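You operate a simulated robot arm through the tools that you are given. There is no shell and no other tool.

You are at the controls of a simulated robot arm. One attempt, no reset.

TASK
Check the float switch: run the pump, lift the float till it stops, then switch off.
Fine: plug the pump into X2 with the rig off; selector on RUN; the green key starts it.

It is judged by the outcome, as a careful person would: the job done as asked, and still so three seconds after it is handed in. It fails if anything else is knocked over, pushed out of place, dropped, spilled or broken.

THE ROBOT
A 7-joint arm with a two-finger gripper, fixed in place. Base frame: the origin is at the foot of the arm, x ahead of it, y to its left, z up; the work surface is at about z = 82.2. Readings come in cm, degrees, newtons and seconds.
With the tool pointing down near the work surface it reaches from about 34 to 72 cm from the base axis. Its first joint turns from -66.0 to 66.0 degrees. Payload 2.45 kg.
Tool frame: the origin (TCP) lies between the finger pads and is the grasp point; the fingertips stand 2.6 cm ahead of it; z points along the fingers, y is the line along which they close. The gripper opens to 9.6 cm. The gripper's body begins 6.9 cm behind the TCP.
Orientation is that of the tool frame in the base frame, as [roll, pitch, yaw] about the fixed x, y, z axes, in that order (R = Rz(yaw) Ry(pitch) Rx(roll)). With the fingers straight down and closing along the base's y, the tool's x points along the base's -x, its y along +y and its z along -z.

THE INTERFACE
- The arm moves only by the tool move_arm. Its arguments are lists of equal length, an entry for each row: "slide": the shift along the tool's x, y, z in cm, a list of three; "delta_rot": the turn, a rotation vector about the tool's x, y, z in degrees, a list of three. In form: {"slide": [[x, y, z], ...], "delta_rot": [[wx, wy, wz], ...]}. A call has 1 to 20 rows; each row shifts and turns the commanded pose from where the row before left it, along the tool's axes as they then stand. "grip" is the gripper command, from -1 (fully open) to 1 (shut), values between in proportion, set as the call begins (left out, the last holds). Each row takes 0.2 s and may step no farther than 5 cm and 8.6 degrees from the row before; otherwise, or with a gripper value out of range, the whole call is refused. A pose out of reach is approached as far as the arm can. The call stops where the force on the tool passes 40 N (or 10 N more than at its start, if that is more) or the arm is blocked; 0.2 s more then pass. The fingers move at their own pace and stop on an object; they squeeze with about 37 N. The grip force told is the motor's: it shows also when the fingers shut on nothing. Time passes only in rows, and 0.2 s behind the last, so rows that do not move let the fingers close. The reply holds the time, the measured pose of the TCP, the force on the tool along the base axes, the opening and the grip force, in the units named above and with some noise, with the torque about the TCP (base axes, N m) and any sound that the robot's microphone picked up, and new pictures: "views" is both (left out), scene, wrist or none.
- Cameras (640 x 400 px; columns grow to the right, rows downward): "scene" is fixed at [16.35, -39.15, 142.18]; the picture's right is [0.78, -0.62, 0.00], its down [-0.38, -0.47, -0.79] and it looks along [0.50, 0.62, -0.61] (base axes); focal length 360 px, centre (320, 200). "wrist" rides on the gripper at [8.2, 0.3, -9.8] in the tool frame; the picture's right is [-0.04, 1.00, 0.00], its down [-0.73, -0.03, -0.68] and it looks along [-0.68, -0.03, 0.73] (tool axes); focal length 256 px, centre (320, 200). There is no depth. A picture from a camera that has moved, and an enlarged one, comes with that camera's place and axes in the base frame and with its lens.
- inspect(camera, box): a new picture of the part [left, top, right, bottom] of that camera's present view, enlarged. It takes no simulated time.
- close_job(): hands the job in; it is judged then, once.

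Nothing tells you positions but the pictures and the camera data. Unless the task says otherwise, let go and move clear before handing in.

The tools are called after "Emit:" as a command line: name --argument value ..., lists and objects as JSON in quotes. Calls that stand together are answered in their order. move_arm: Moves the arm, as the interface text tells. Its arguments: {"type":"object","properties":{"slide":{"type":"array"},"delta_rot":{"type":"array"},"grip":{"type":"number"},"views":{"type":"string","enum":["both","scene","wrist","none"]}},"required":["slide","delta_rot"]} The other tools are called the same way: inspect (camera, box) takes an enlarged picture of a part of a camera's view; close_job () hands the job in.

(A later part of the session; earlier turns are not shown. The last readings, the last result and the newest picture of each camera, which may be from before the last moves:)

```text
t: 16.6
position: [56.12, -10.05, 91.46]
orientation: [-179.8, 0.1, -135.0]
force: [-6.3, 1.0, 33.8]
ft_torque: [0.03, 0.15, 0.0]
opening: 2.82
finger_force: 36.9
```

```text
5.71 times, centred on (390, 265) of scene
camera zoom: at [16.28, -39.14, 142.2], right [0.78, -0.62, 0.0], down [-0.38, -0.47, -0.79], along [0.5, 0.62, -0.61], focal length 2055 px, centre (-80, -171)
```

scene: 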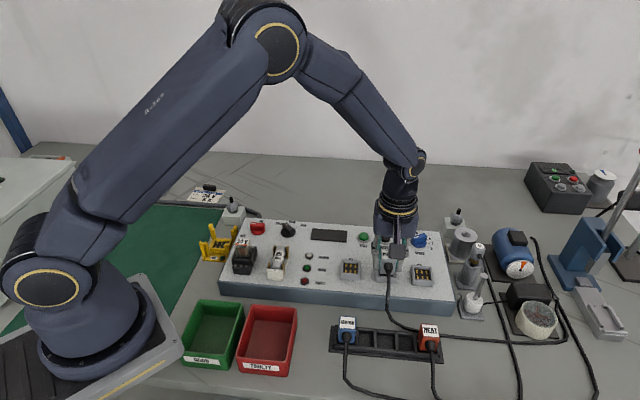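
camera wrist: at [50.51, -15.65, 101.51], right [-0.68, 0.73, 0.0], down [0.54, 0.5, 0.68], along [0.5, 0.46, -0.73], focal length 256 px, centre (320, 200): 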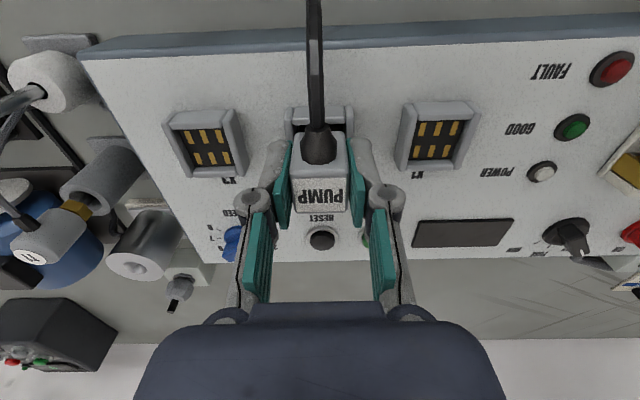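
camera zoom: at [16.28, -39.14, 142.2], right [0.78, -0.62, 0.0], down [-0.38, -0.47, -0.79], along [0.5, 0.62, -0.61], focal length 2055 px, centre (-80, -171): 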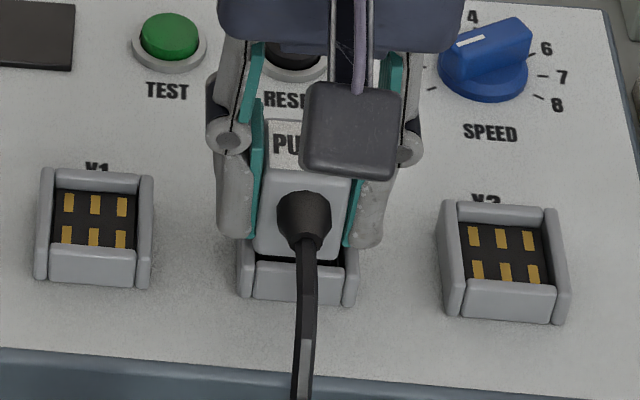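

The plug has slipped slightly in the grip and now looks about 2 mm off sideways, so those force hints misled me. I'll raise it clear of the rim and measure the alignment properly.

Emit:
move_arm --slide '[[0, 0, -0.5], [0, 0, -0.7], [0, -0.2, 0], [0, 0, 0]]' --delta_rot '[[0, 0, 0], [0, 0, 0], [0, 0, 0], [0, 0, 0]]' --views "none"

Emit:
inspect --camera "wrist" --box '[270, 80, 370, 160]'

Emit:
inspect --camera "scene" --box '[365, 245, 415, 285]'

Emit:
inspect --camera "wrist" --box '[160, 60, 480, 240]'

```text
t: 17.6
position: [56.21, -10.11, 92.49]
orientation: [-180.0, 0.0, -135.0]
force: [-0.6, -0.1, -0.6]
ft_torque: [0.01, 0.01, 0.01]
opening: 2.81
finger_force: 36.9
```

```text
5.00 times, centred on (320, 120) of wrist
camera zoom: at [50.43, -15.79, 102.4], right [-0.68, 0.73, 0.0], down [0.54, 0.5, 0.68], along [0.5, 0.46, -0.73], focal length 1280 px, centre (320, 600)
```

zoom: 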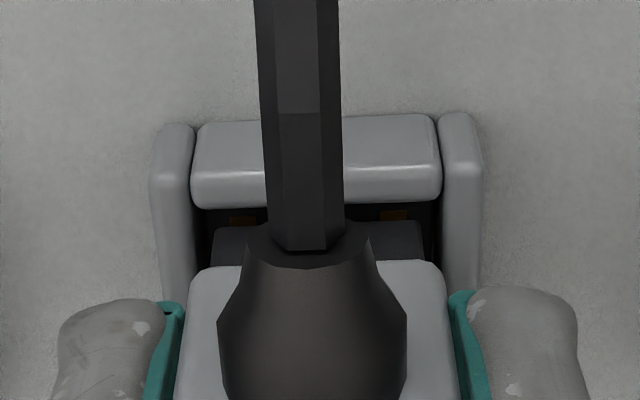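

```text
10.00 times, centred on (390, 265) of scene
camera zoom: at [16.35, -39.15, 142.18], right [0.78, -0.62, 0.0], down [-0.38, -0.47, -0.79], along [0.5, 0.62, -0.61], focal length 3597 px, centre (-380, -450)
```

zoom: 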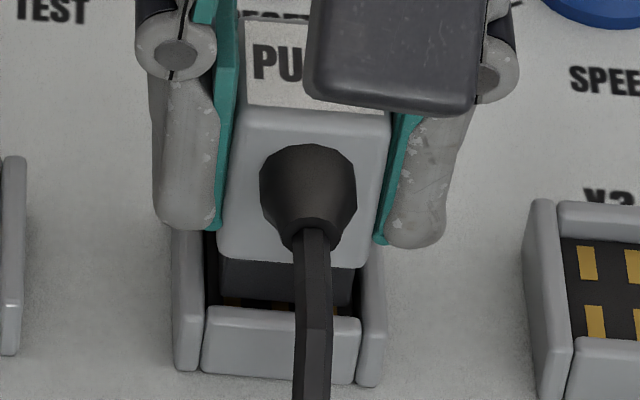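

```text
2.00 times, centred on (320, 150) of wrist
camera zoom: at [50.43, -15.79, 102.4], right [-0.68, 0.73, 0.0], down [0.54, 0.5, 0.68], along [0.5, 0.46, -0.73], focal length 512 px, centre (320, 300)
```

zoom: 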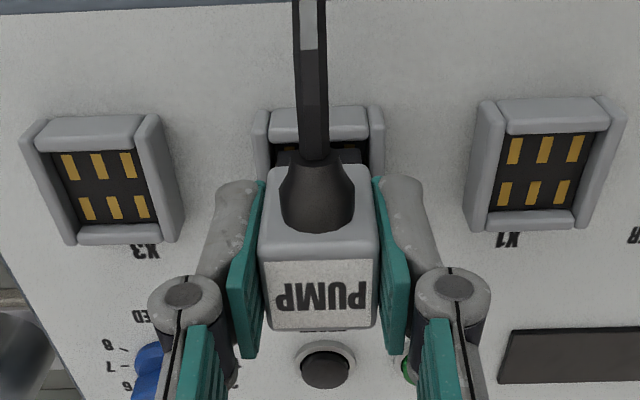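

Sideways alignment is good now. In depth the socket centre is about 0.27 cm behind the plug, so I overshot toward the front. The socket floor also looks shallow, at about z 87.4. I'll correct the position and press down again.

Emit:
move_arm --slide '[[-0.25, 0, 0], [0, 0, 0.3], [0, 0, 0.2], [0, 0, 0.15], [0, 0, 0.15], [0, 0, 0.15], [0, 0, 0]]' --delta_rot '[[0, 0, 0], [0, 0, 0], [0, 0, 0], [0, 0, 0], [0, 0, 0], [0, 0, 0], [0, 0, 0]]' --views "none"

Emit:
inspect --camera "wrist" --box '[270, 80, 370, 160]'

Emit:
inspect --camera "scene" --box '[365, 245, 415, 285]'

```text
t: 19.2
position: [56.38, -10.23, 91.72]
orientation: [179.9, 0.0, -135.0]
force: [0.3, 1.1, 0.0]
ft_torque: [0.03, -0.01, -0.01]
opening: 2.82
finger_force: 36.9
```

```text
5.00 times, centred on (320, 120) of wrist
camera zoom: at [50.57, -15.65, 101.47], right [-0.68, 0.73, 0.0], down [0.54, 0.5, 0.68], along [0.5, 0.46, -0.73], focal length 1280 px, centre (320, 600)
```

zoom: 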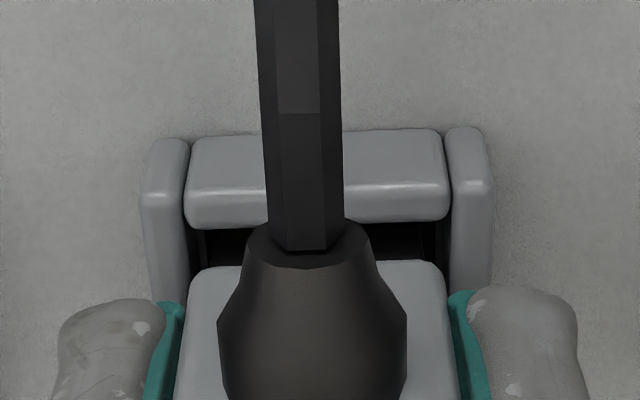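

```text
10.00 times, centred on (390, 265) of scene
camera zoom: at [16.35, -39.15, 142.19], right [0.78, -0.62, 0.0], down [-0.38, -0.47, -0.79], along [0.5, 0.62, -0.61], focal length 3597 px, centre (-380, -450)
```

zoom: 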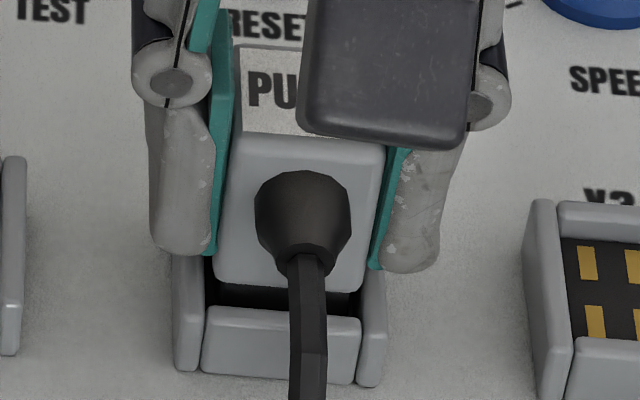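

There is no contact force at z 91.72, lower than where it was blocked before, so the plug is entering. I'll keep going down slowly.

Emit:
move_arm --slide '[[0, 0, 0.15], [0, 0, 0.15], [0, 0, 0.15], [0, 0, 0.15], [0, 0, 0]]' --delta_rot '[[0, 0, 0], [0, 0, 0], [0, 0, 0], [0, 0, 0], [0, 0, 0]]' --views "none"

Emit:
inspect --camera "wrist" --box '[270, 80, 370, 160]'

Emit:
inspect --camera "scene" --box '[365, 245, 415, 285]'

```text
t: 20.4
position: [56.49, -10.11, 91.15]
orientation: [-179.7, 0.2, -135.1]
force: [-6.1, 1.7, 33.1]
ft_torque: [0.06, 0.21, -0.01]
opening: 2.82
finger_force: 36.8
```

```text
5.00 times, centred on (320, 120) of wrist
camera zoom: at [50.56, -15.63, 100.96], right [-0.68, 0.73, 0.0], down [0.54, 0.5, 0.68], along [0.5, 0.46, -0.73], focal length 1280 px, centre (320, 600)
```

zoom: 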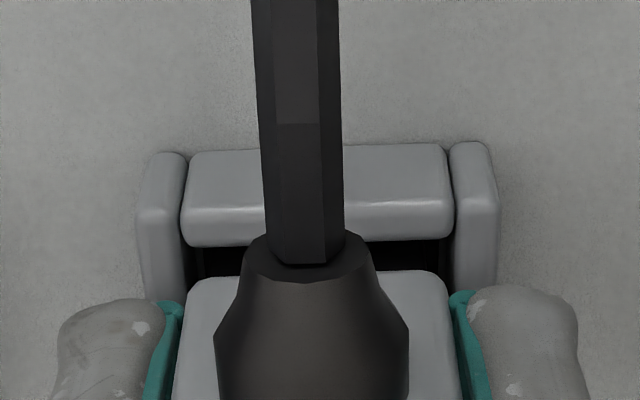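

```text
10.00 times, centred on (390, 265) of scene
camera zoom: at [16.27, -39.13, 142.2], right [0.78, -0.62, 0.0], down [-0.38, -0.47, -0.79], along [0.5, 0.62, -0.61], focal length 3597 px, centre (-380, -450)
```

zoom: 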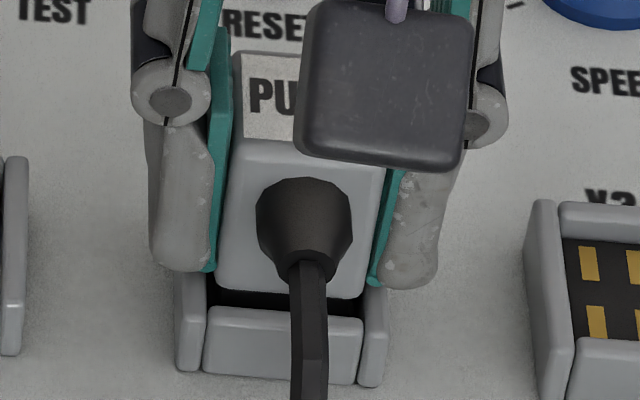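

The plug bottomed out at z 91.15 with about 33 N, and it looks deep in the socket. I'll release it, back off upward and check how it sits.

Emit:
move_arm --slide '[[0, 0, -0.05], [0, 0, 0], [0, 0, 0], [0, 0, 0]]' --delta_rot '[[0, 0, 0], [0, 0, 0], [0, 0, 0], [0, 0, 0]]' --grip -0.12 --views "none"

Emit:
move_arm --slide '[[0, 0, -1.5], [0, 0, -2.5], [0, 0, -3], [0, 0, 0]]' --delta_rot '[[0, 0, 0], [0, 0, 0], [0, 0, 0], [0, 0, 0]]'

Emit:
inspect --camera "scene" --box '[365, 245, 415, 285]'

Emit:
inspect --camera "wrist" --box '[240, 80, 400, 190]'

```text
t: 21.4
position: [56.57, -10.16, 91.13]
orientation: [180.0, 0.0, -134.9]
force: [-0.2, 0.0, 0.4]
ft_torque: [0.02, 0.0, 0.03]
opening: 5.39
finger_force: 0.1
```

```text
t: 22.4
position: [56.3, -10.11, 98.09]
orientation: [-179.9, -0.1, -135.0]
force: [0.9, 0.6, 0.8]
ft_torque: [-0.04, -0.02, 0.01]
opening: 5.38
finger_force: 0.1
camera wrist: at [50.55, -15.71, 107.93], right [-0.68, 0.73, 0.0], down [0.54, 0.5, 0.68], along [0.5, 0.46, -0.73], focal length 256 px, centre (320, 200)
```

scene: 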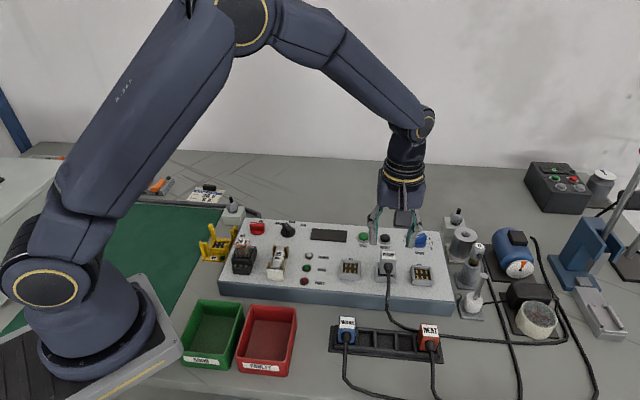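
wrist: 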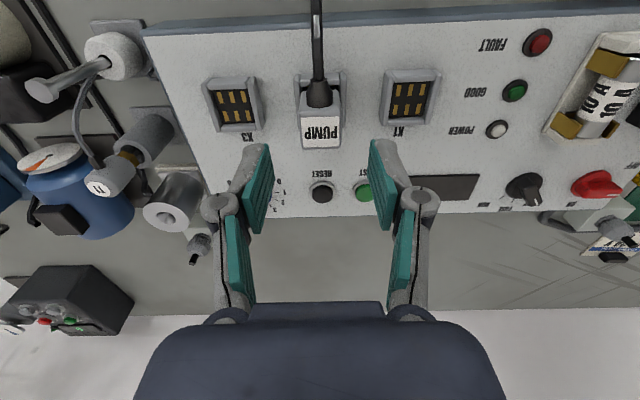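

```text
10.00 times, centred on (390, 265) of scene
camera zoom: at [16.35, -39.15, 142.18], right [0.78, -0.62, 0.0], down [-0.38, -0.47, -0.79], along [0.5, 0.62, -0.61], focal length 3597 px, centre (-380, -450)
```

zoom: 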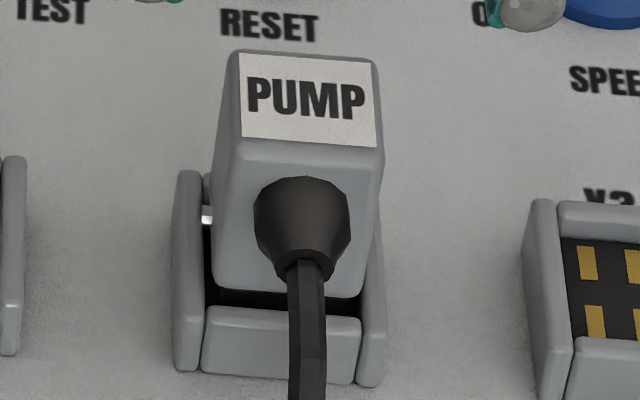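

```text
3.64 times, centred on (320, 135) of wrist
camera zoom: at [50.55, -15.71, 107.93], right [-0.68, 0.73, 0.0], down [0.54, 0.5, 0.68], along [0.5, 0.46, -0.73], focal length 931 px, centre (320, 436)
```

zoom: 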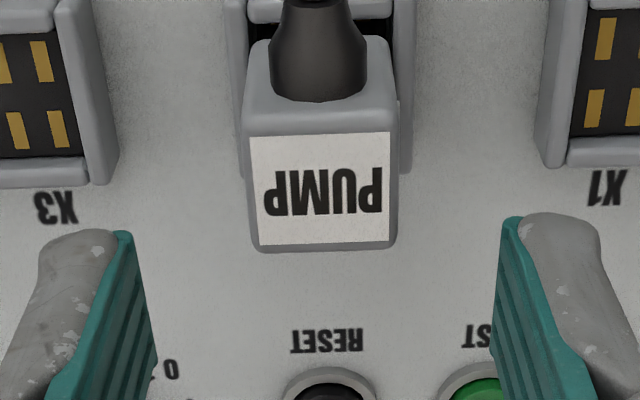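

The plug stands upright in X2. To be sure it is fully home, I'll close the fingers and press straight down on its top.

Emit:
move_arm --slide '[[0, 0, 0], [0, 0, 0], [0, 0, 0], [0, 0, 1], [0, 0, 1], [0, 0, 0.6], [0, 0, 0.2], [0, 0, 0.2], [0, 0, 0.2], [0, 0, 0.2], [0, 0, 0.2], [0, 0, 0.2], [0, 0, 0.2], [0, 0, 0.2], [0, 0, 0]]' --delta_rot '[[0, 0, 0], [0, 0, 0], [0, 0, 0], [0, 0, 0], [0, 0, 0], [0, 0, 0], [0, 0, 0], [0, 0, 0], [0, 0, 0], [0, 0, 0], [0, 0, 0], [0, 0, 0], [0, 0, 0], [0, 0, 0], [0, 0, 0]]' --grip 1 --views "none"

Emit:
inspect --camera "scene" --box '[365, 245, 415, 285]'

```text
t: 25.2
position: [56.52, -10.24, 94.65]
orientation: [-179.9, 0.1, -135.0]
force: [-2.8, 1.5, 8.9]
ft_torque: [0.01, 0.13, -0.01]
opening: 0.59
finger_force: 29.0
stopped in row 14: the force on the tool passed its limit at 45 N (the readings are from after the stop); the commanded pose is now the measured one
```

```text
10.00 times, centred on (390, 265) of scene
camera zoom: at [16.33, -39.15, 142.19], right [0.78, -0.62, 0.0], down [-0.38, -0.47, -0.79], along [0.5, 0.62, -0.61], focal length 3597 px, centre (-380, -450)
```

zoom: 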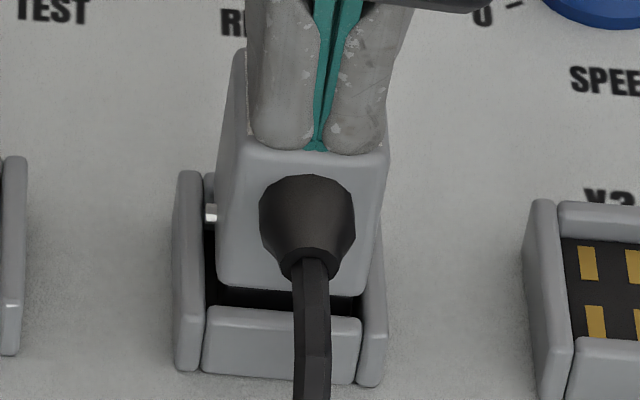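

A 45 N press did not move the plug. Its top stays at z≈92.05, which puts its base on the socket floor, so it looks home. Next I'll rise, check the plug once more, and move over to the selector near (48.5, 12.2).

Emit:
move_arm --slide '[[0, 0, -1], [0, 0, -3], [0, 0, -3], [-2.04, 4.3, 0], [-2.04, 4.3, 0], [-2.04, 4.3, 0], [-2.04, 4.3, 0], [-2.04, 4.3, 0], [0, 0, 0]]' --delta_rot '[[0, 0, 0], [0, 0, 0], [0, 0, 0], [0, 0, 0], [0, 0, 0], [0, 0, 0], [0, 0, 0], [0, 0, 0], [0, 0, 0]]' --views "none"

Emit:
move_arm --slide '[[0, 0, 0], [0, 0, 0], [0, 0, 0], [0, 0, 0], [0, 0, 0], [0, 0, 0], [0, 0, 0]]' --delta_rot '[[0, 0, -7.5], [0, 0, -7.5], [0, 0, -7.5], [0, 0, -7.5], [0, 0, -7.5], [0, 0, -7.5], [0, 0, 0]]' --grip -0.25

Emit:
inspect --camera "scene" --box '[365, 235, 425, 285]'

Emit:
inspect --camera "wrist" --box '[240, 80, 400, 190]'

```text
t: 27.2
position: [48.44, 12.42, 101.44]
orientation: [-179.8, 0.0, -135.0]
force: [-1.2, -0.4, -0.4]
ft_torque: [-0.03, -0.02, -0.03]
opening: 0.01
finger_force: 28.9
```

```text
t: 28.8
position: [48.48, 12.25, 101.57]
orientation: [-179.8, -0.2, -90.0]
force: [-0.1, 0.9, -0.3]
ft_torque: [0.01, 0.01, 0.01]
opening: 5.99
finger_force: 0.0
camera wrist: at [48.28, 4.12, 111.29], right [-1.0, 0.04, 0.0], down [0.03, 0.73, 0.68], along [0.03, 0.68, -0.74], focal length 256 px, centre (320, 200)
```

scene: 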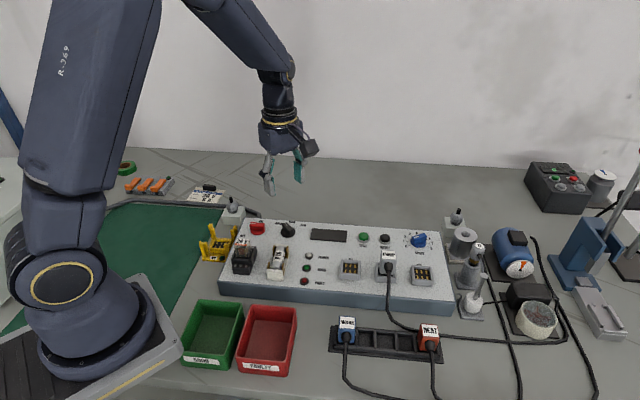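
wrist: 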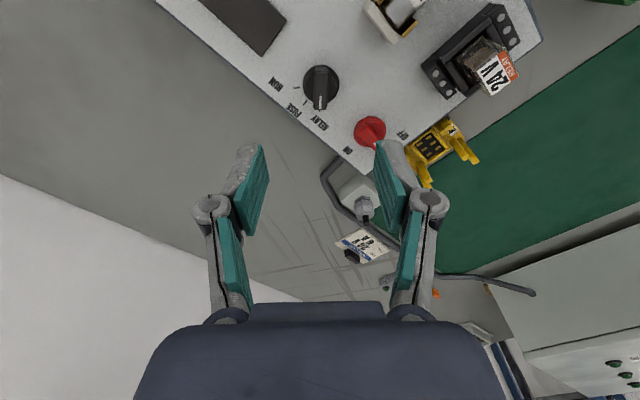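

```text
8.00 times, centred on (395, 260) of scene
camera zoom: at [16.35, -39.15, 142.18], right [0.78, -0.62, 0.0], down [-0.38, -0.47, -0.79], along [0.5, 0.62, -0.61], focal length 2878 px, centre (-280, -280)
```

zoom: 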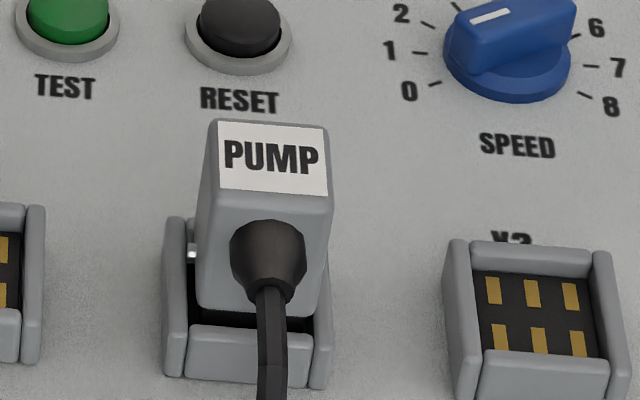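

```text
3.64 times, centred on (320, 135) of wrist
camera zoom: at [48.28, 4.12, 111.29], right [-1.0, 0.04, 0.0], down [0.03, 0.73, 0.68], along [0.03, 0.68, -0.74], focal length 931 px, centre (320, 436)
```

zoom: 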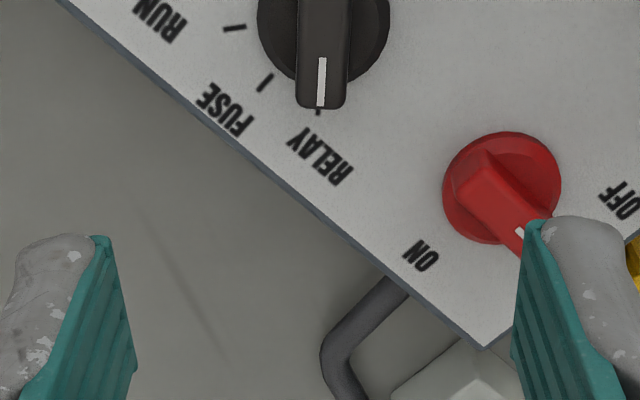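

The view shows the selector handle lined up between the open fingers and pointing at RELAY. I'll descend over it and check the height.

Emit:
move_arm --slide '[[0, 0, 2.5], [0, 0, 2.5], [0, 0, 2.5], [0, 0, 0.5], [0, 0, 0]]' --delta_rot '[[0, 0, 0], [0, 0, 0], [0, 0, 0], [0, 0, 0], [0, 0, 0]]' --grip 0.2

Emit:
inspect --camera "scene" --box '[250, 200, 330, 260]'

Emit:
inspect --camera "wrist" --box '[240, 110, 400, 220]'

```text
t: 30.0
position: [48.47, 12.32, 93.41]
orientation: [-179.9, 0.0, -90.0]
force: [0.2, -0.6, -0.3]
ft_torque: [0.02, -0.02, 0.0]
opening: 3.85
finger_force: 0.2
camera wrist: at [48.26, 4.16, 103.22], right [-1.0, 0.04, 0.0], down [0.03, 0.73, 0.68], along [0.03, 0.68, -0.74], focal length 256 px, centre (320, 200)
```

scene: 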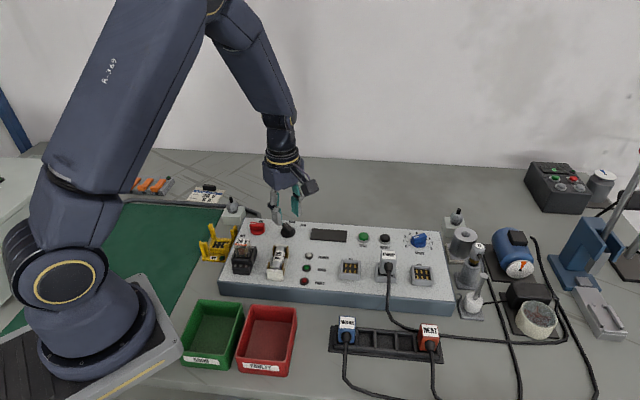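
wrist: 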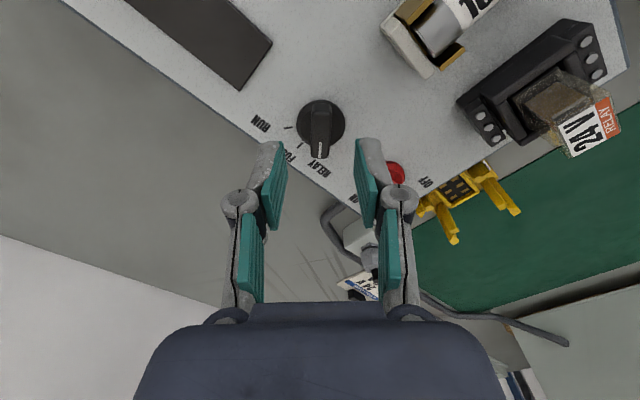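

```text
6.67 times, centred on (290, 230) of scene
camera zoom: at [16.35, -39.15, 142.18], right [0.78, -0.62, 0.0], down [-0.38, -0.47, -0.79], along [0.5, 0.62, -0.61], focal length 2398 px, centre (520, 0)
```

zoom: 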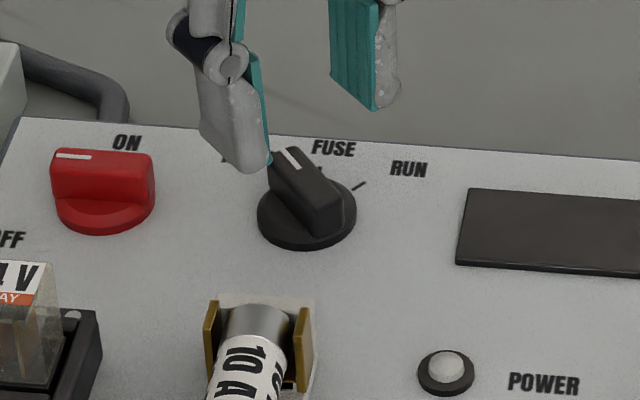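

```text
3.64 times, centred on (320, 165) of wrist
camera zoom: at [48.26, 4.16, 103.22], right [-1.0, 0.04, 0.0], down [0.03, 0.73, 0.68], along [0.03, 0.68, -0.74], focal length 931 px, centre (320, 327)
```

zoom: 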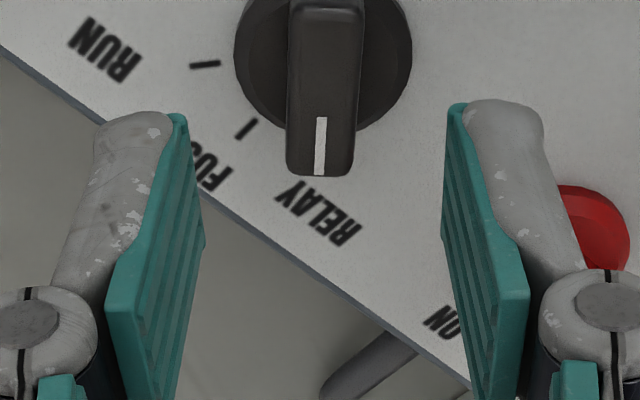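

The selector is centred between the fingers, with the handle top at about z 89. I'll go down to TCP z≈90.1, keeping the tips above the knob's disc, and grip.

Emit:
move_arm --slide '[[0, 0, 1.2], [0, 0, 1.2], [0, 0, 0.9], [0, 0, 0]]' --delta_rot '[[0, 0, 0], [0, 0, 0], [0, 0, 0], [0, 0, 0]]' --views "none"

Emit:
inspect --camera "scene" --box '[250, 200, 330, 260]'

Emit:
inspect --camera "wrist" --box '[240, 110, 400, 220]'

```text
t: 31.0
position: [48.55, 12.26, 90.11]
orientation: [-179.8, -0.1, -90.0]
force: [-0.1, -0.5, 0.5]
ft_torque: [-0.04, 0.0, 0.01]
opening: 3.83
finger_force: 0.1
```

```text
6.67 times, centred on (290, 230) of scene
camera zoom: at [16.35, -39.15, 142.18], right [0.78, -0.62, 0.0], down [-0.38, -0.47, -0.79], along [0.5, 0.62, -0.61], focal length 2398 px, centre (520, 0)
```

zoom: 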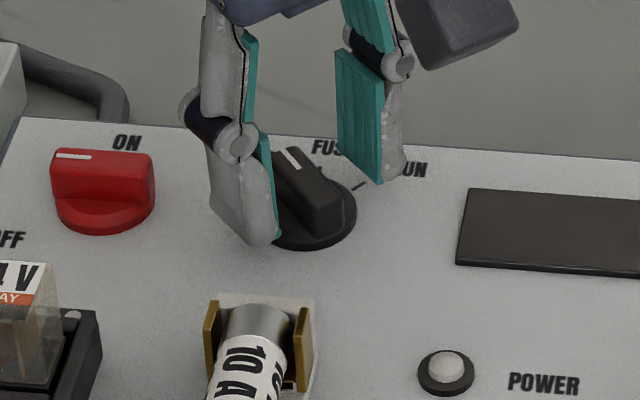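

```text
3.64 times, centred on (320, 165) of wrist
camera zoom: at [48.34, 4.13, 99.98], right [-1.0, 0.04, 0.0], down [0.03, 0.73, 0.68], along [0.03, 0.68, -0.74], focal length 931 px, centre (320, 327)
```

zoom: 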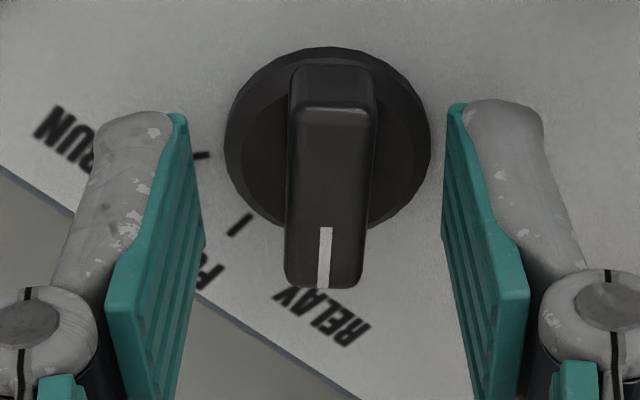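

Emit:
move_arm --slide '[[0.2, 0.1, 0.1], [0, 0, 0], [0, 0, 0], [0, 0, 0], [0, 0, 0], [0, 0, 0]]' --delta_rot '[[0, 0, 0], [0, 0, 0], [0, 0, 0], [0, 0, 0], [0, 0, 0], [0, 0, 0]]' --grip 1 --views "none"

Emit:
inspect --camera "scene" --box '[250, 200, 330, 260]'

Emit:
inspect --camera "wrist" --box '[240, 110, 400, 220]'

```text
t: 32.4
position: [48.38, 12.04, 90.18]
orientation: [-179.9, -0.1, -90.1]
force: [-2.1, 1.8, -3.2]
ft_torque: [0.42, 0.02, -0.99]
opening: 1.42
finger_force: 40.3
```

```text
6.67 times, centred on (290, 230) of scene
camera zoom: at [16.35, -39.15, 142.18], right [0.78, -0.62, 0.0], down [-0.38, -0.47, -0.79], along [0.5, 0.62, -0.61], focal length 2398 px, centre (520, 0)
```

zoom: 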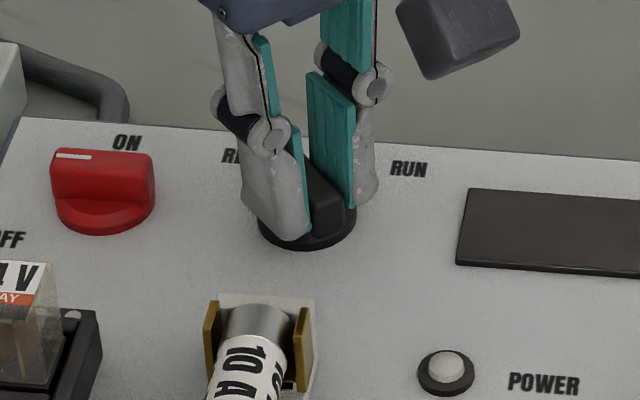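

```text
3.64 times, centred on (320, 165) of wrist
camera zoom: at [48.2, 3.89, 99.88], right [-1.0, 0.04, 0.0], down [0.03, 0.73, 0.68], along [0.03, 0.68, -0.74], focal length 931 px, centre (320, 327)
```

zoom: 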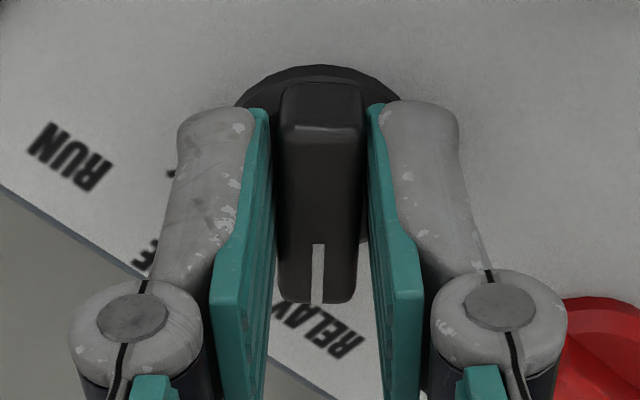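

The handle is gripped. I'll turn it clockwise in two stages, first 45° and then the rest to RUN.

Emit:
move_arm --slide '[[0, 0, 0], [0, 0, 0], [0, 0, 0], [0, 0, 0], [0, 0, 0], [0, 0, 0], [0, 0, 0]]' --delta_rot '[[0, 0, 7.5], [0, 0, 7.5], [0, 0, 7.5], [0, 0, 7.5], [0, 0, 7.5], [0, 0, 7.5], [0, 0, 0]]' --views "none"

Emit:
inspect --camera "scene" --box '[250, 200, 330, 260]'

Emit:
inspect --camera "wrist" --box '[240, 110, 400, 220]'

```text
t: 34.0
position: [48.25, 12.09, 90.09]
orientation: [-179.9, -0.1, -135.1]
force: [-18.7, 3.8, 0.6]
ft_torque: [-0.35, 0.87, 0.04]
opening: 1.3
finger_force: 39.0
```

```text
6.67 times, centred on (290, 230) of scene
camera zoom: at [16.31, -39.14, 142.19], right [0.78, -0.62, 0.0], down [-0.38, -0.47, -0.79], along [0.5, 0.62, -0.61], focal length 2398 px, centre (520, 0)
```

zoom: 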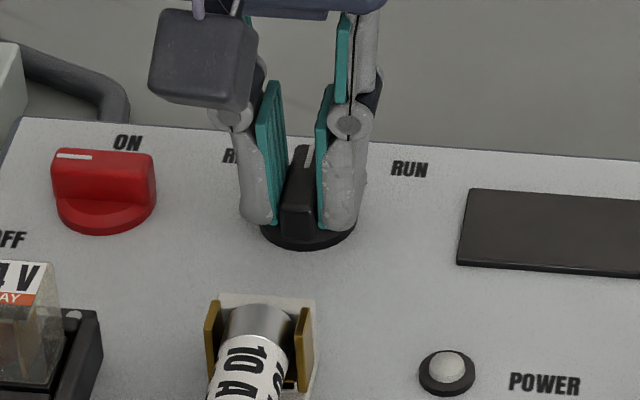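

```text
3.64 times, centred on (320, 165) of wrist
camera zoom: at [42.34, 6.6, 99.88], right [-0.68, 0.74, 0.0], down [0.54, 0.5, 0.68], along [0.5, 0.46, -0.74], focal length 931 px, centre (320, 327)
```

zoom: 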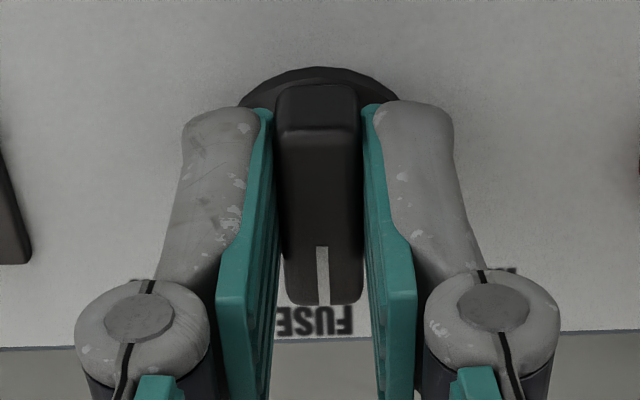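

The handle is at FUSE now. I'll turn it on to RUN, with a small offset to relieve the side force.

Emit:
move_arm --slide '[[0.07, 0.07, 0], [0, 0, 0], [0, 0, 0], [0, 0, 0], [0, 0, 0], [0, 0, 0], [0, 0, 0], [0, 0, 0]]' --delta_rot '[[0, 0, 0], [0, 0, 7.5], [0, 0, 7.5], [0, 0, 7.5], [0, 0, 7.5], [0, 0, 7.5], [0, 0, 7.5], [0, 0, 0]]' --views "none"

Emit:
inspect --camera "scene" --box '[250, 200, 330, 260]'

Emit:
inspect --camera "wrist" --box '[240, 110, 400, 220]'

```text
t: 35.8
position: [48.15, 12.45, 90.01]
orientation: [180.0, 0.1, -179.7]
force: [-20.0, 17.6, -1.1]
ft_torque: [0.27, 0.83, 1.15]
opening: 1.44
finger_force: 40.6
```

```text
6.67 times, centred on (290, 230) of scene
camera zoom: at [16.31, -39.11, 142.2], right [0.78, -0.62, 0.0], down [-0.38, -0.47, -0.79], along [0.5, 0.62, -0.61], focal length 2398 px, centre (520, 0)
```

zoom: 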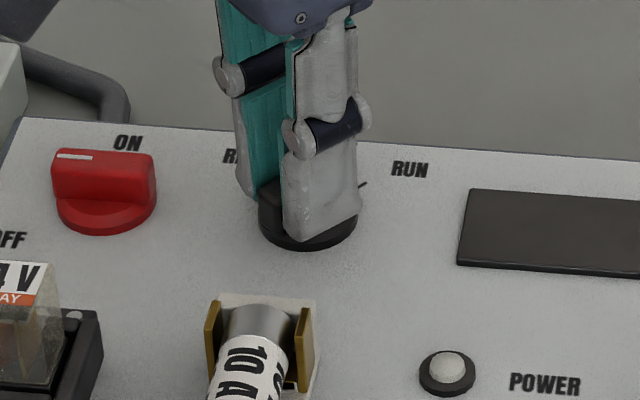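

```text
3.64 times, centred on (320, 165) of wrist
camera zoom: at [40.09, 12.63, 99.85], right [0.04, 1.0, 0.0], down [0.73, -0.03, 0.68], along [0.68, -0.02, -0.73], focal length 931 px, centre (320, 327)
```

zoom: 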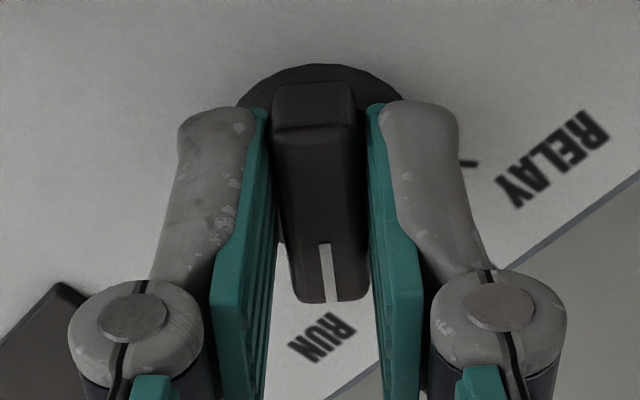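

The handle points at RUN. I'll release it, rise and check.

Emit:
move_arm --slide '[[0, 0, 0], [0, 0, 0], [0, 0, 0], [0, 0, 0]]' --delta_rot '[[0, 0, 0], [0, 0, 0], [0, 0, 0], [0, 0, 0]]' --grip 0.2 --views "none"

Emit:
move_arm --slide '[[0, 0, -2], [0, 0, -3], [0, 0, -3], [0, 0, 0]]' --delta_rot '[[0, 0, 0], [0, 0, 0], [0, 0, 0], [0, 0, 0]]' --views "none"

Emit:
inspect --camera "scene" --box '[250, 200, 330, 260]'

Emit:
inspect --camera "wrist" --box '[220, 60, 420, 200]'

```text
t: 36.8
position: [48.24, 12.25, 90.03]
orientation: [-179.9, 0.1, -180.0]
force: [-0.6, 1.0, -0.9]
ft_torque: [0.0, -0.04, 0.01]
opening: 3.84
finger_force: 0.0
```

```text
t: 37.8
position: [48.22, 11.96, 98.17]
orientation: [-179.9, 0.2, 180.0]
force: [-0.3, 0.2, -0.7]
ft_torque: [0.01, 0.03, 0.0]
opening: 3.83
finger_force: 0.0
```

```text
6.67 times, centred on (290, 230) of scene
camera zoom: at [16.35, -39.15, 142.18], right [0.78, -0.62, 0.0], down [-0.38, -0.47, -0.79], along [0.5, 0.62, -0.61], focal length 2398 px, centre (520, 0)
```

zoom: 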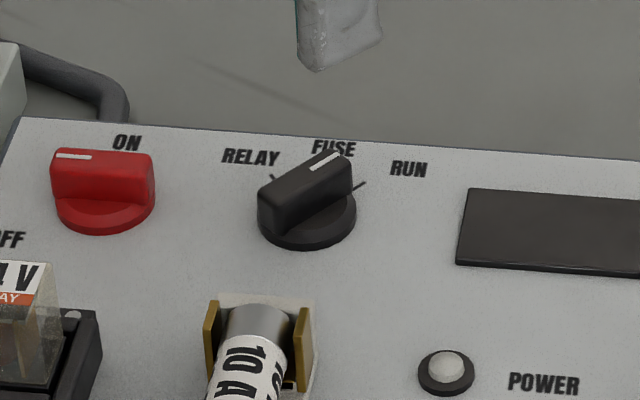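

```text
2.86 times, centred on (320, 130) of wrist
camera zoom: at [40.18, 12.33, 107.92], right [0.04, 1.0, 0.0], down [0.73, -0.03, 0.68], along [0.68, -0.03, -0.73], focal length 731 px, centre (320, 400)
```

zoom: 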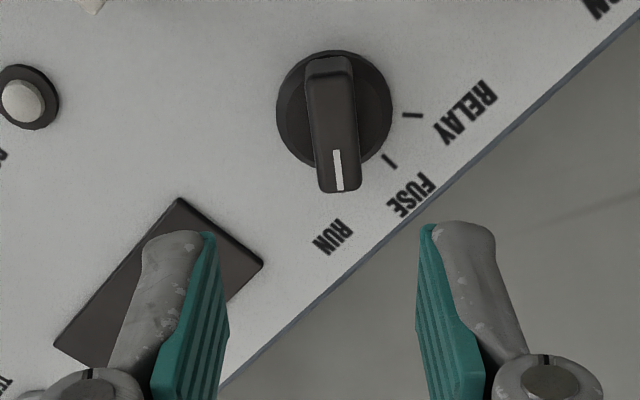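

The selector now lines up with RUN. Next is the red main switch near (43.5, 17). I'll move above it, turn the gripper so the fingers straddle its handle, and test in free air that the wrist can turn the further 90° it will need.

Emit:
move_arm --slide '[[2.38, 2.45, 0], [2.38, 2.45, 0], [0, 0, 0], [0, 0, 0], [0, 0, 0], [0, 0, 0], [0, 0, 0], [0, 0, 0], [0, 0, 0], [0, 0, 0], [0, 0, 0], [0, 0, 0], [0, 0, 0], [0, 0, 0], [0, 0, 0], [0, 0, 0], [0, 0, 0], [0, 0, 0], [0, 0, 0]]' --delta_rot '[[0, 0, 0], [0, 0, 0], [0, 0, 8.5], [0, 0, 8.5], [0, 0, 8.5], [0, 0, 8.5], [0, 0, 8.5], [0, 0, 8.5], [0, 0, 8.5], [0, 0, 8.5], [0, 0, 8.5], [0, 0, 8.5], [0, 0, 8.5], [0, 0, 8.5], [0, 0, 8.5], [0, 0, 8.5], [0, 0, 8.5], [0, 0, 7.5], [0, 0, 0]]'

```text
t: 41.8
position: [43.55, 16.99, 98.05]
orientation: [179.8, -0.1, 44.9]
force: [1.1, 0.0, 0.3]
ft_torque: [0.01, -0.02, 0.01]
opening: 3.85
finger_force: 0.0
camera wrist: at [49.71, 22.48, 107.84], right [0.68, -0.74, 0.0], down [-0.54, -0.5, 0.68], along [-0.5, -0.46, -0.74], focal length 256 px, centre (320, 200)
```

scene: 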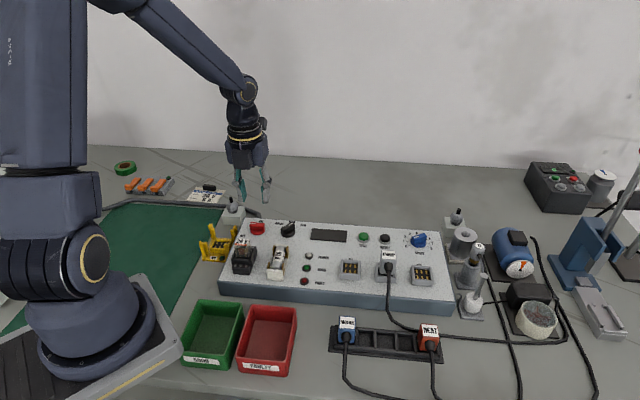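
wrist: 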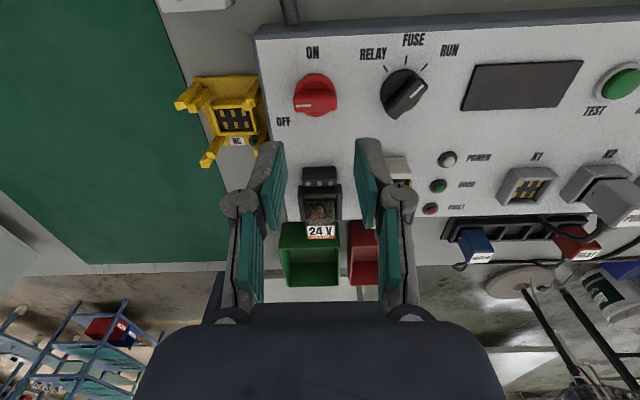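

The wrist can reach the full turn, and this view shows the panel upright. I'll zoom in on the switches.

Emit:
inspect --camera "wrist" --box '[260, 20, 480, 140]'

Emit:
inspect --camera "wrist" --box '[480, 130, 640, 250]'

```text
2.91 times, centred on (370, 80) of wrist
camera zoom: at [49.71, 22.48, 107.84], right [0.68, -0.74, 0.0], down [-0.54, -0.5, 0.68], along [-0.5, -0.46, -0.74], focal length 745 px, centre (174, 549)
```

zoom: 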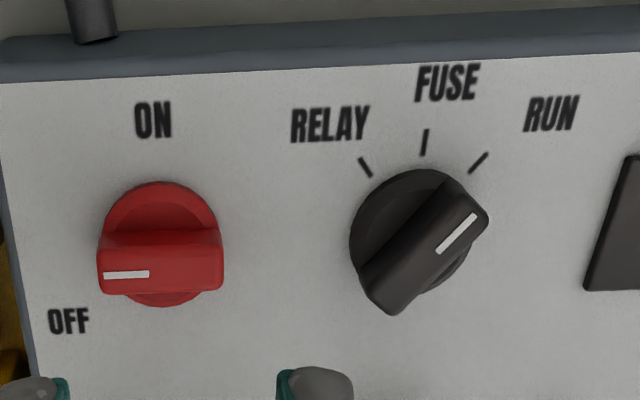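

```text
3.33 times, centred on (560, 190) of wrist
camera zoom: at [49.71, 22.48, 107.84], right [0.68, -0.74, 0.0], down [-0.54, -0.5, 0.68], along [-0.5, -0.46, -0.74], focal length 853 px, centre (-480, 233)
```

zoom: 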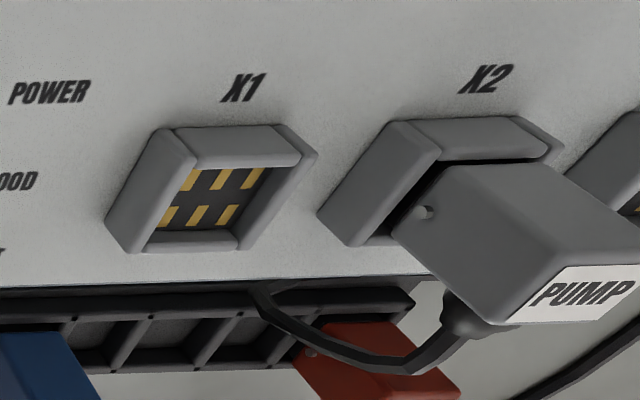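

The selector is clearly on RUN, and the plug sits in X2. I'll rotate back 90° to the gripping pose over the red handle and refine the position.

Emit:
move_arm --slide '[[0.3, -0.3, 0], [0, 0, 0], [0, 0, 0], [0, 0, 0], [0, 0, 0], [0, 0, 0], [0, 0, 0], [0, 0, 0], [0, 0, 0], [0, 0, 0], [0, 0, 0], [0, 0, 0], [0, 0, 2.4], [0, 0, 2.4], [0, 0, 0]]' --delta_rot '[[0, 0, 0], [0, 0, -8.5], [0, 0, -8.5], [0, 0, -8.5], [0, 0, -8.5], [0, 0, -8.5], [0, 0, -8.5], [0, 0, -8.5], [0, 0, -8.5], [0, 0, -8.5], [0, 0, -8.5], [0, 0, -5], [0, 0, 0], [0, 0, 0], [0, 0, 0]]'

Emit:
inspect --camera "wrist" --box '[240, 90, 400, 200]'

Emit:
inspect --camera "scene" --box '[220, 200, 300, 260]'

```text
t: 45.0
position: [43.4, 17.36, 93.35]
orientation: [179.9, 0.2, 135.0]
force: [-0.4, -0.1, 1.1]
ft_torque: [-0.01, 0.03, -0.03]
opening: 3.83
finger_force: 0.1
camera wrist: at [38.05, 23.33, 103.15], right [0.73, 0.68, 0.0], down [0.5, -0.54, 0.68], along [0.46, -0.5, -0.73], focal length 256 px, centre (320, 200)
```

scene: 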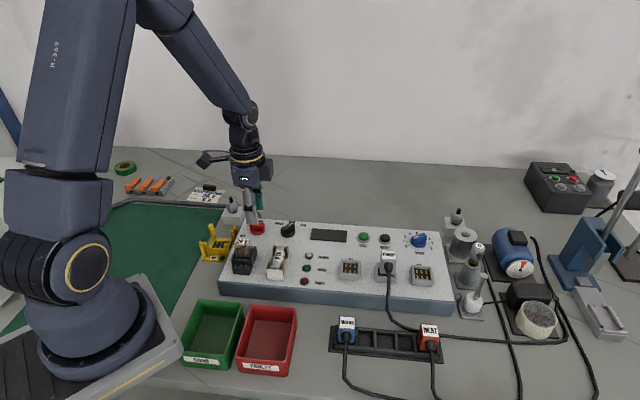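
wrist: 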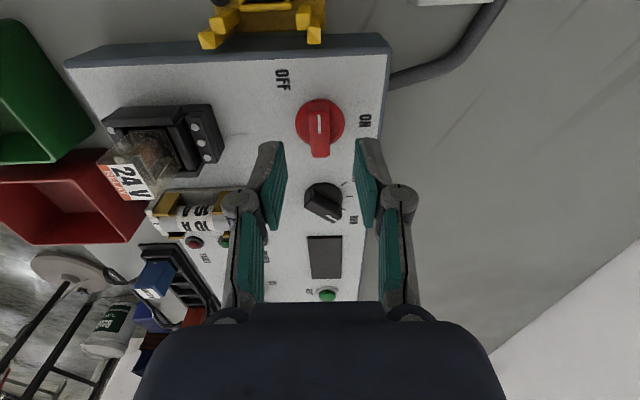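

```text
3.64 times, centred on (320, 145) of wrist
camera zoom: at [38.05, 23.33, 103.15], right [0.73, 0.68, 0.0], down [0.5, -0.54, 0.68], along [0.46, -0.5, -0.73], focal length 931 px, centre (320, 400)
```

zoom: 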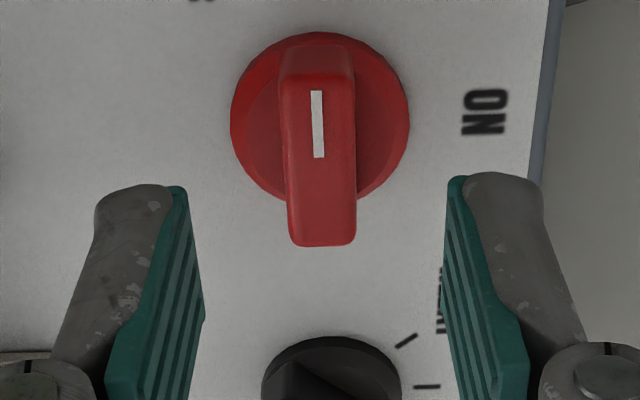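

```text
6.67 times, centred on (260, 230) of scene
camera zoom: at [16.35, -39.15, 142.18], right [0.78, -0.62, 0.0], down [-0.38, -0.47, -0.79], along [0.5, 0.62, -0.61], focal length 2398 px, centre (720, 0)
```

zoom: 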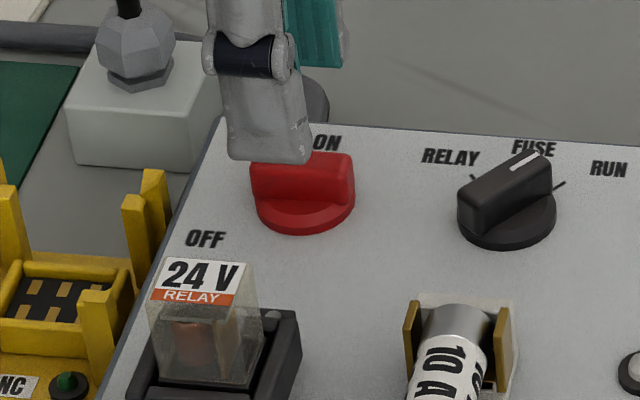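

The red handle is centred between the fingers. I'll shift slightly, go down and grip it.

Emit:
move_arm --slide '[[0.22, 0, 1.2], [0, 0, 1.2], [0, 0, 0.8], [0, 0, 0]]' --delta_rot '[[0, 0, 0], [0, 0, 0], [0, 0, 0], [0, 0, 0]]' --views "none"

Emit:
inspect --camera "wrist" --box '[240, 90, 400, 200]'

Emit:
inspect --camera "scene" --box '[220, 200, 300, 260]'

```text
t: 46.0
position: [43.3, 17.51, 89.95]
orientation: [180.0, 0.2, 135.0]
force: [-0.3, 0.0, 0.1]
ft_torque: [0.02, -0.03, -0.02]
opening: 3.82
finger_force: 0.1
```

```text
3.64 times, centred on (320, 145) of wrist
camera zoom: at [37.92, 23.5, 99.85], right [0.73, 0.68, 0.0], down [0.5, -0.54, 0.68], along [0.46, -0.5, -0.73], focal length 931 px, centre (320, 400)
```

zoom: 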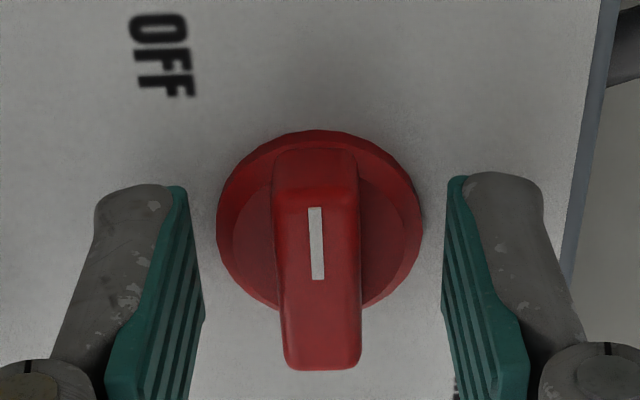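

```text
6.67 times, centred on (260, 230) of scene
camera zoom: at [16.35, -39.15, 142.18], right [0.78, -0.62, 0.0], down [-0.38, -0.47, -0.79], along [0.5, 0.62, -0.61], focal length 2398 px, centre (720, 0)
```

zoom: 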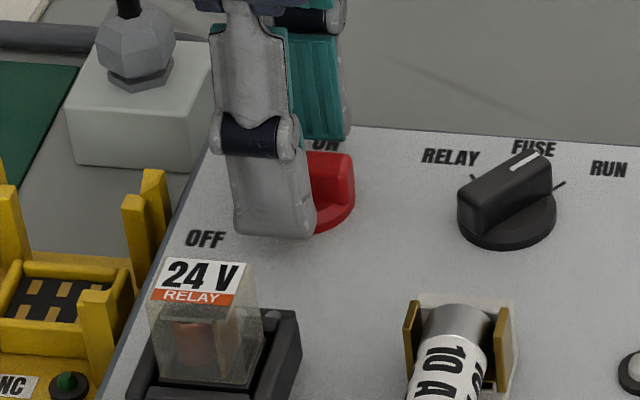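

Emit:
move_arm --slide '[[-0.05, 0, 0], [0, 0, 0], [0, 0, 0], [0, 0, 0], [0, 0, 0]]' --delta_rot '[[0, 0, 0], [0, 0, 0], [0, 0, 0], [0, 0, 0], [0, 0, 0]]' --grip 1 --views "none"

Emit:
inspect --camera "wrist" --box '[240, 90, 400, 200]'

```text
t: 47.2
position: [43.39, 17.47, 90.13]
orientation: [179.9, 0.2, 135.0]
force: [-1.5, -2.9, 1.9]
ft_torque: [-0.1, 0.05, -0.04]
opening: 1.28
finger_force: 39.6
```

```text
3.64 times, centred on (320, 145) of wrist
camera zoom: at [37.95, 23.45, 99.83], right [0.73, 0.68, 0.0], down [0.5, -0.54, 0.68], along [0.46, -0.5, -0.73], focal length 931 px, centre (320, 400)
```

zoom: 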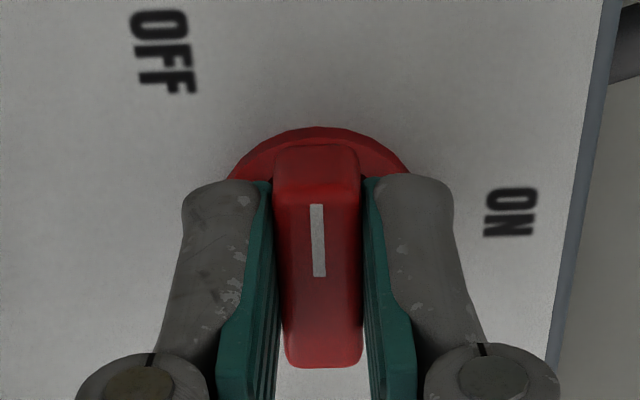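

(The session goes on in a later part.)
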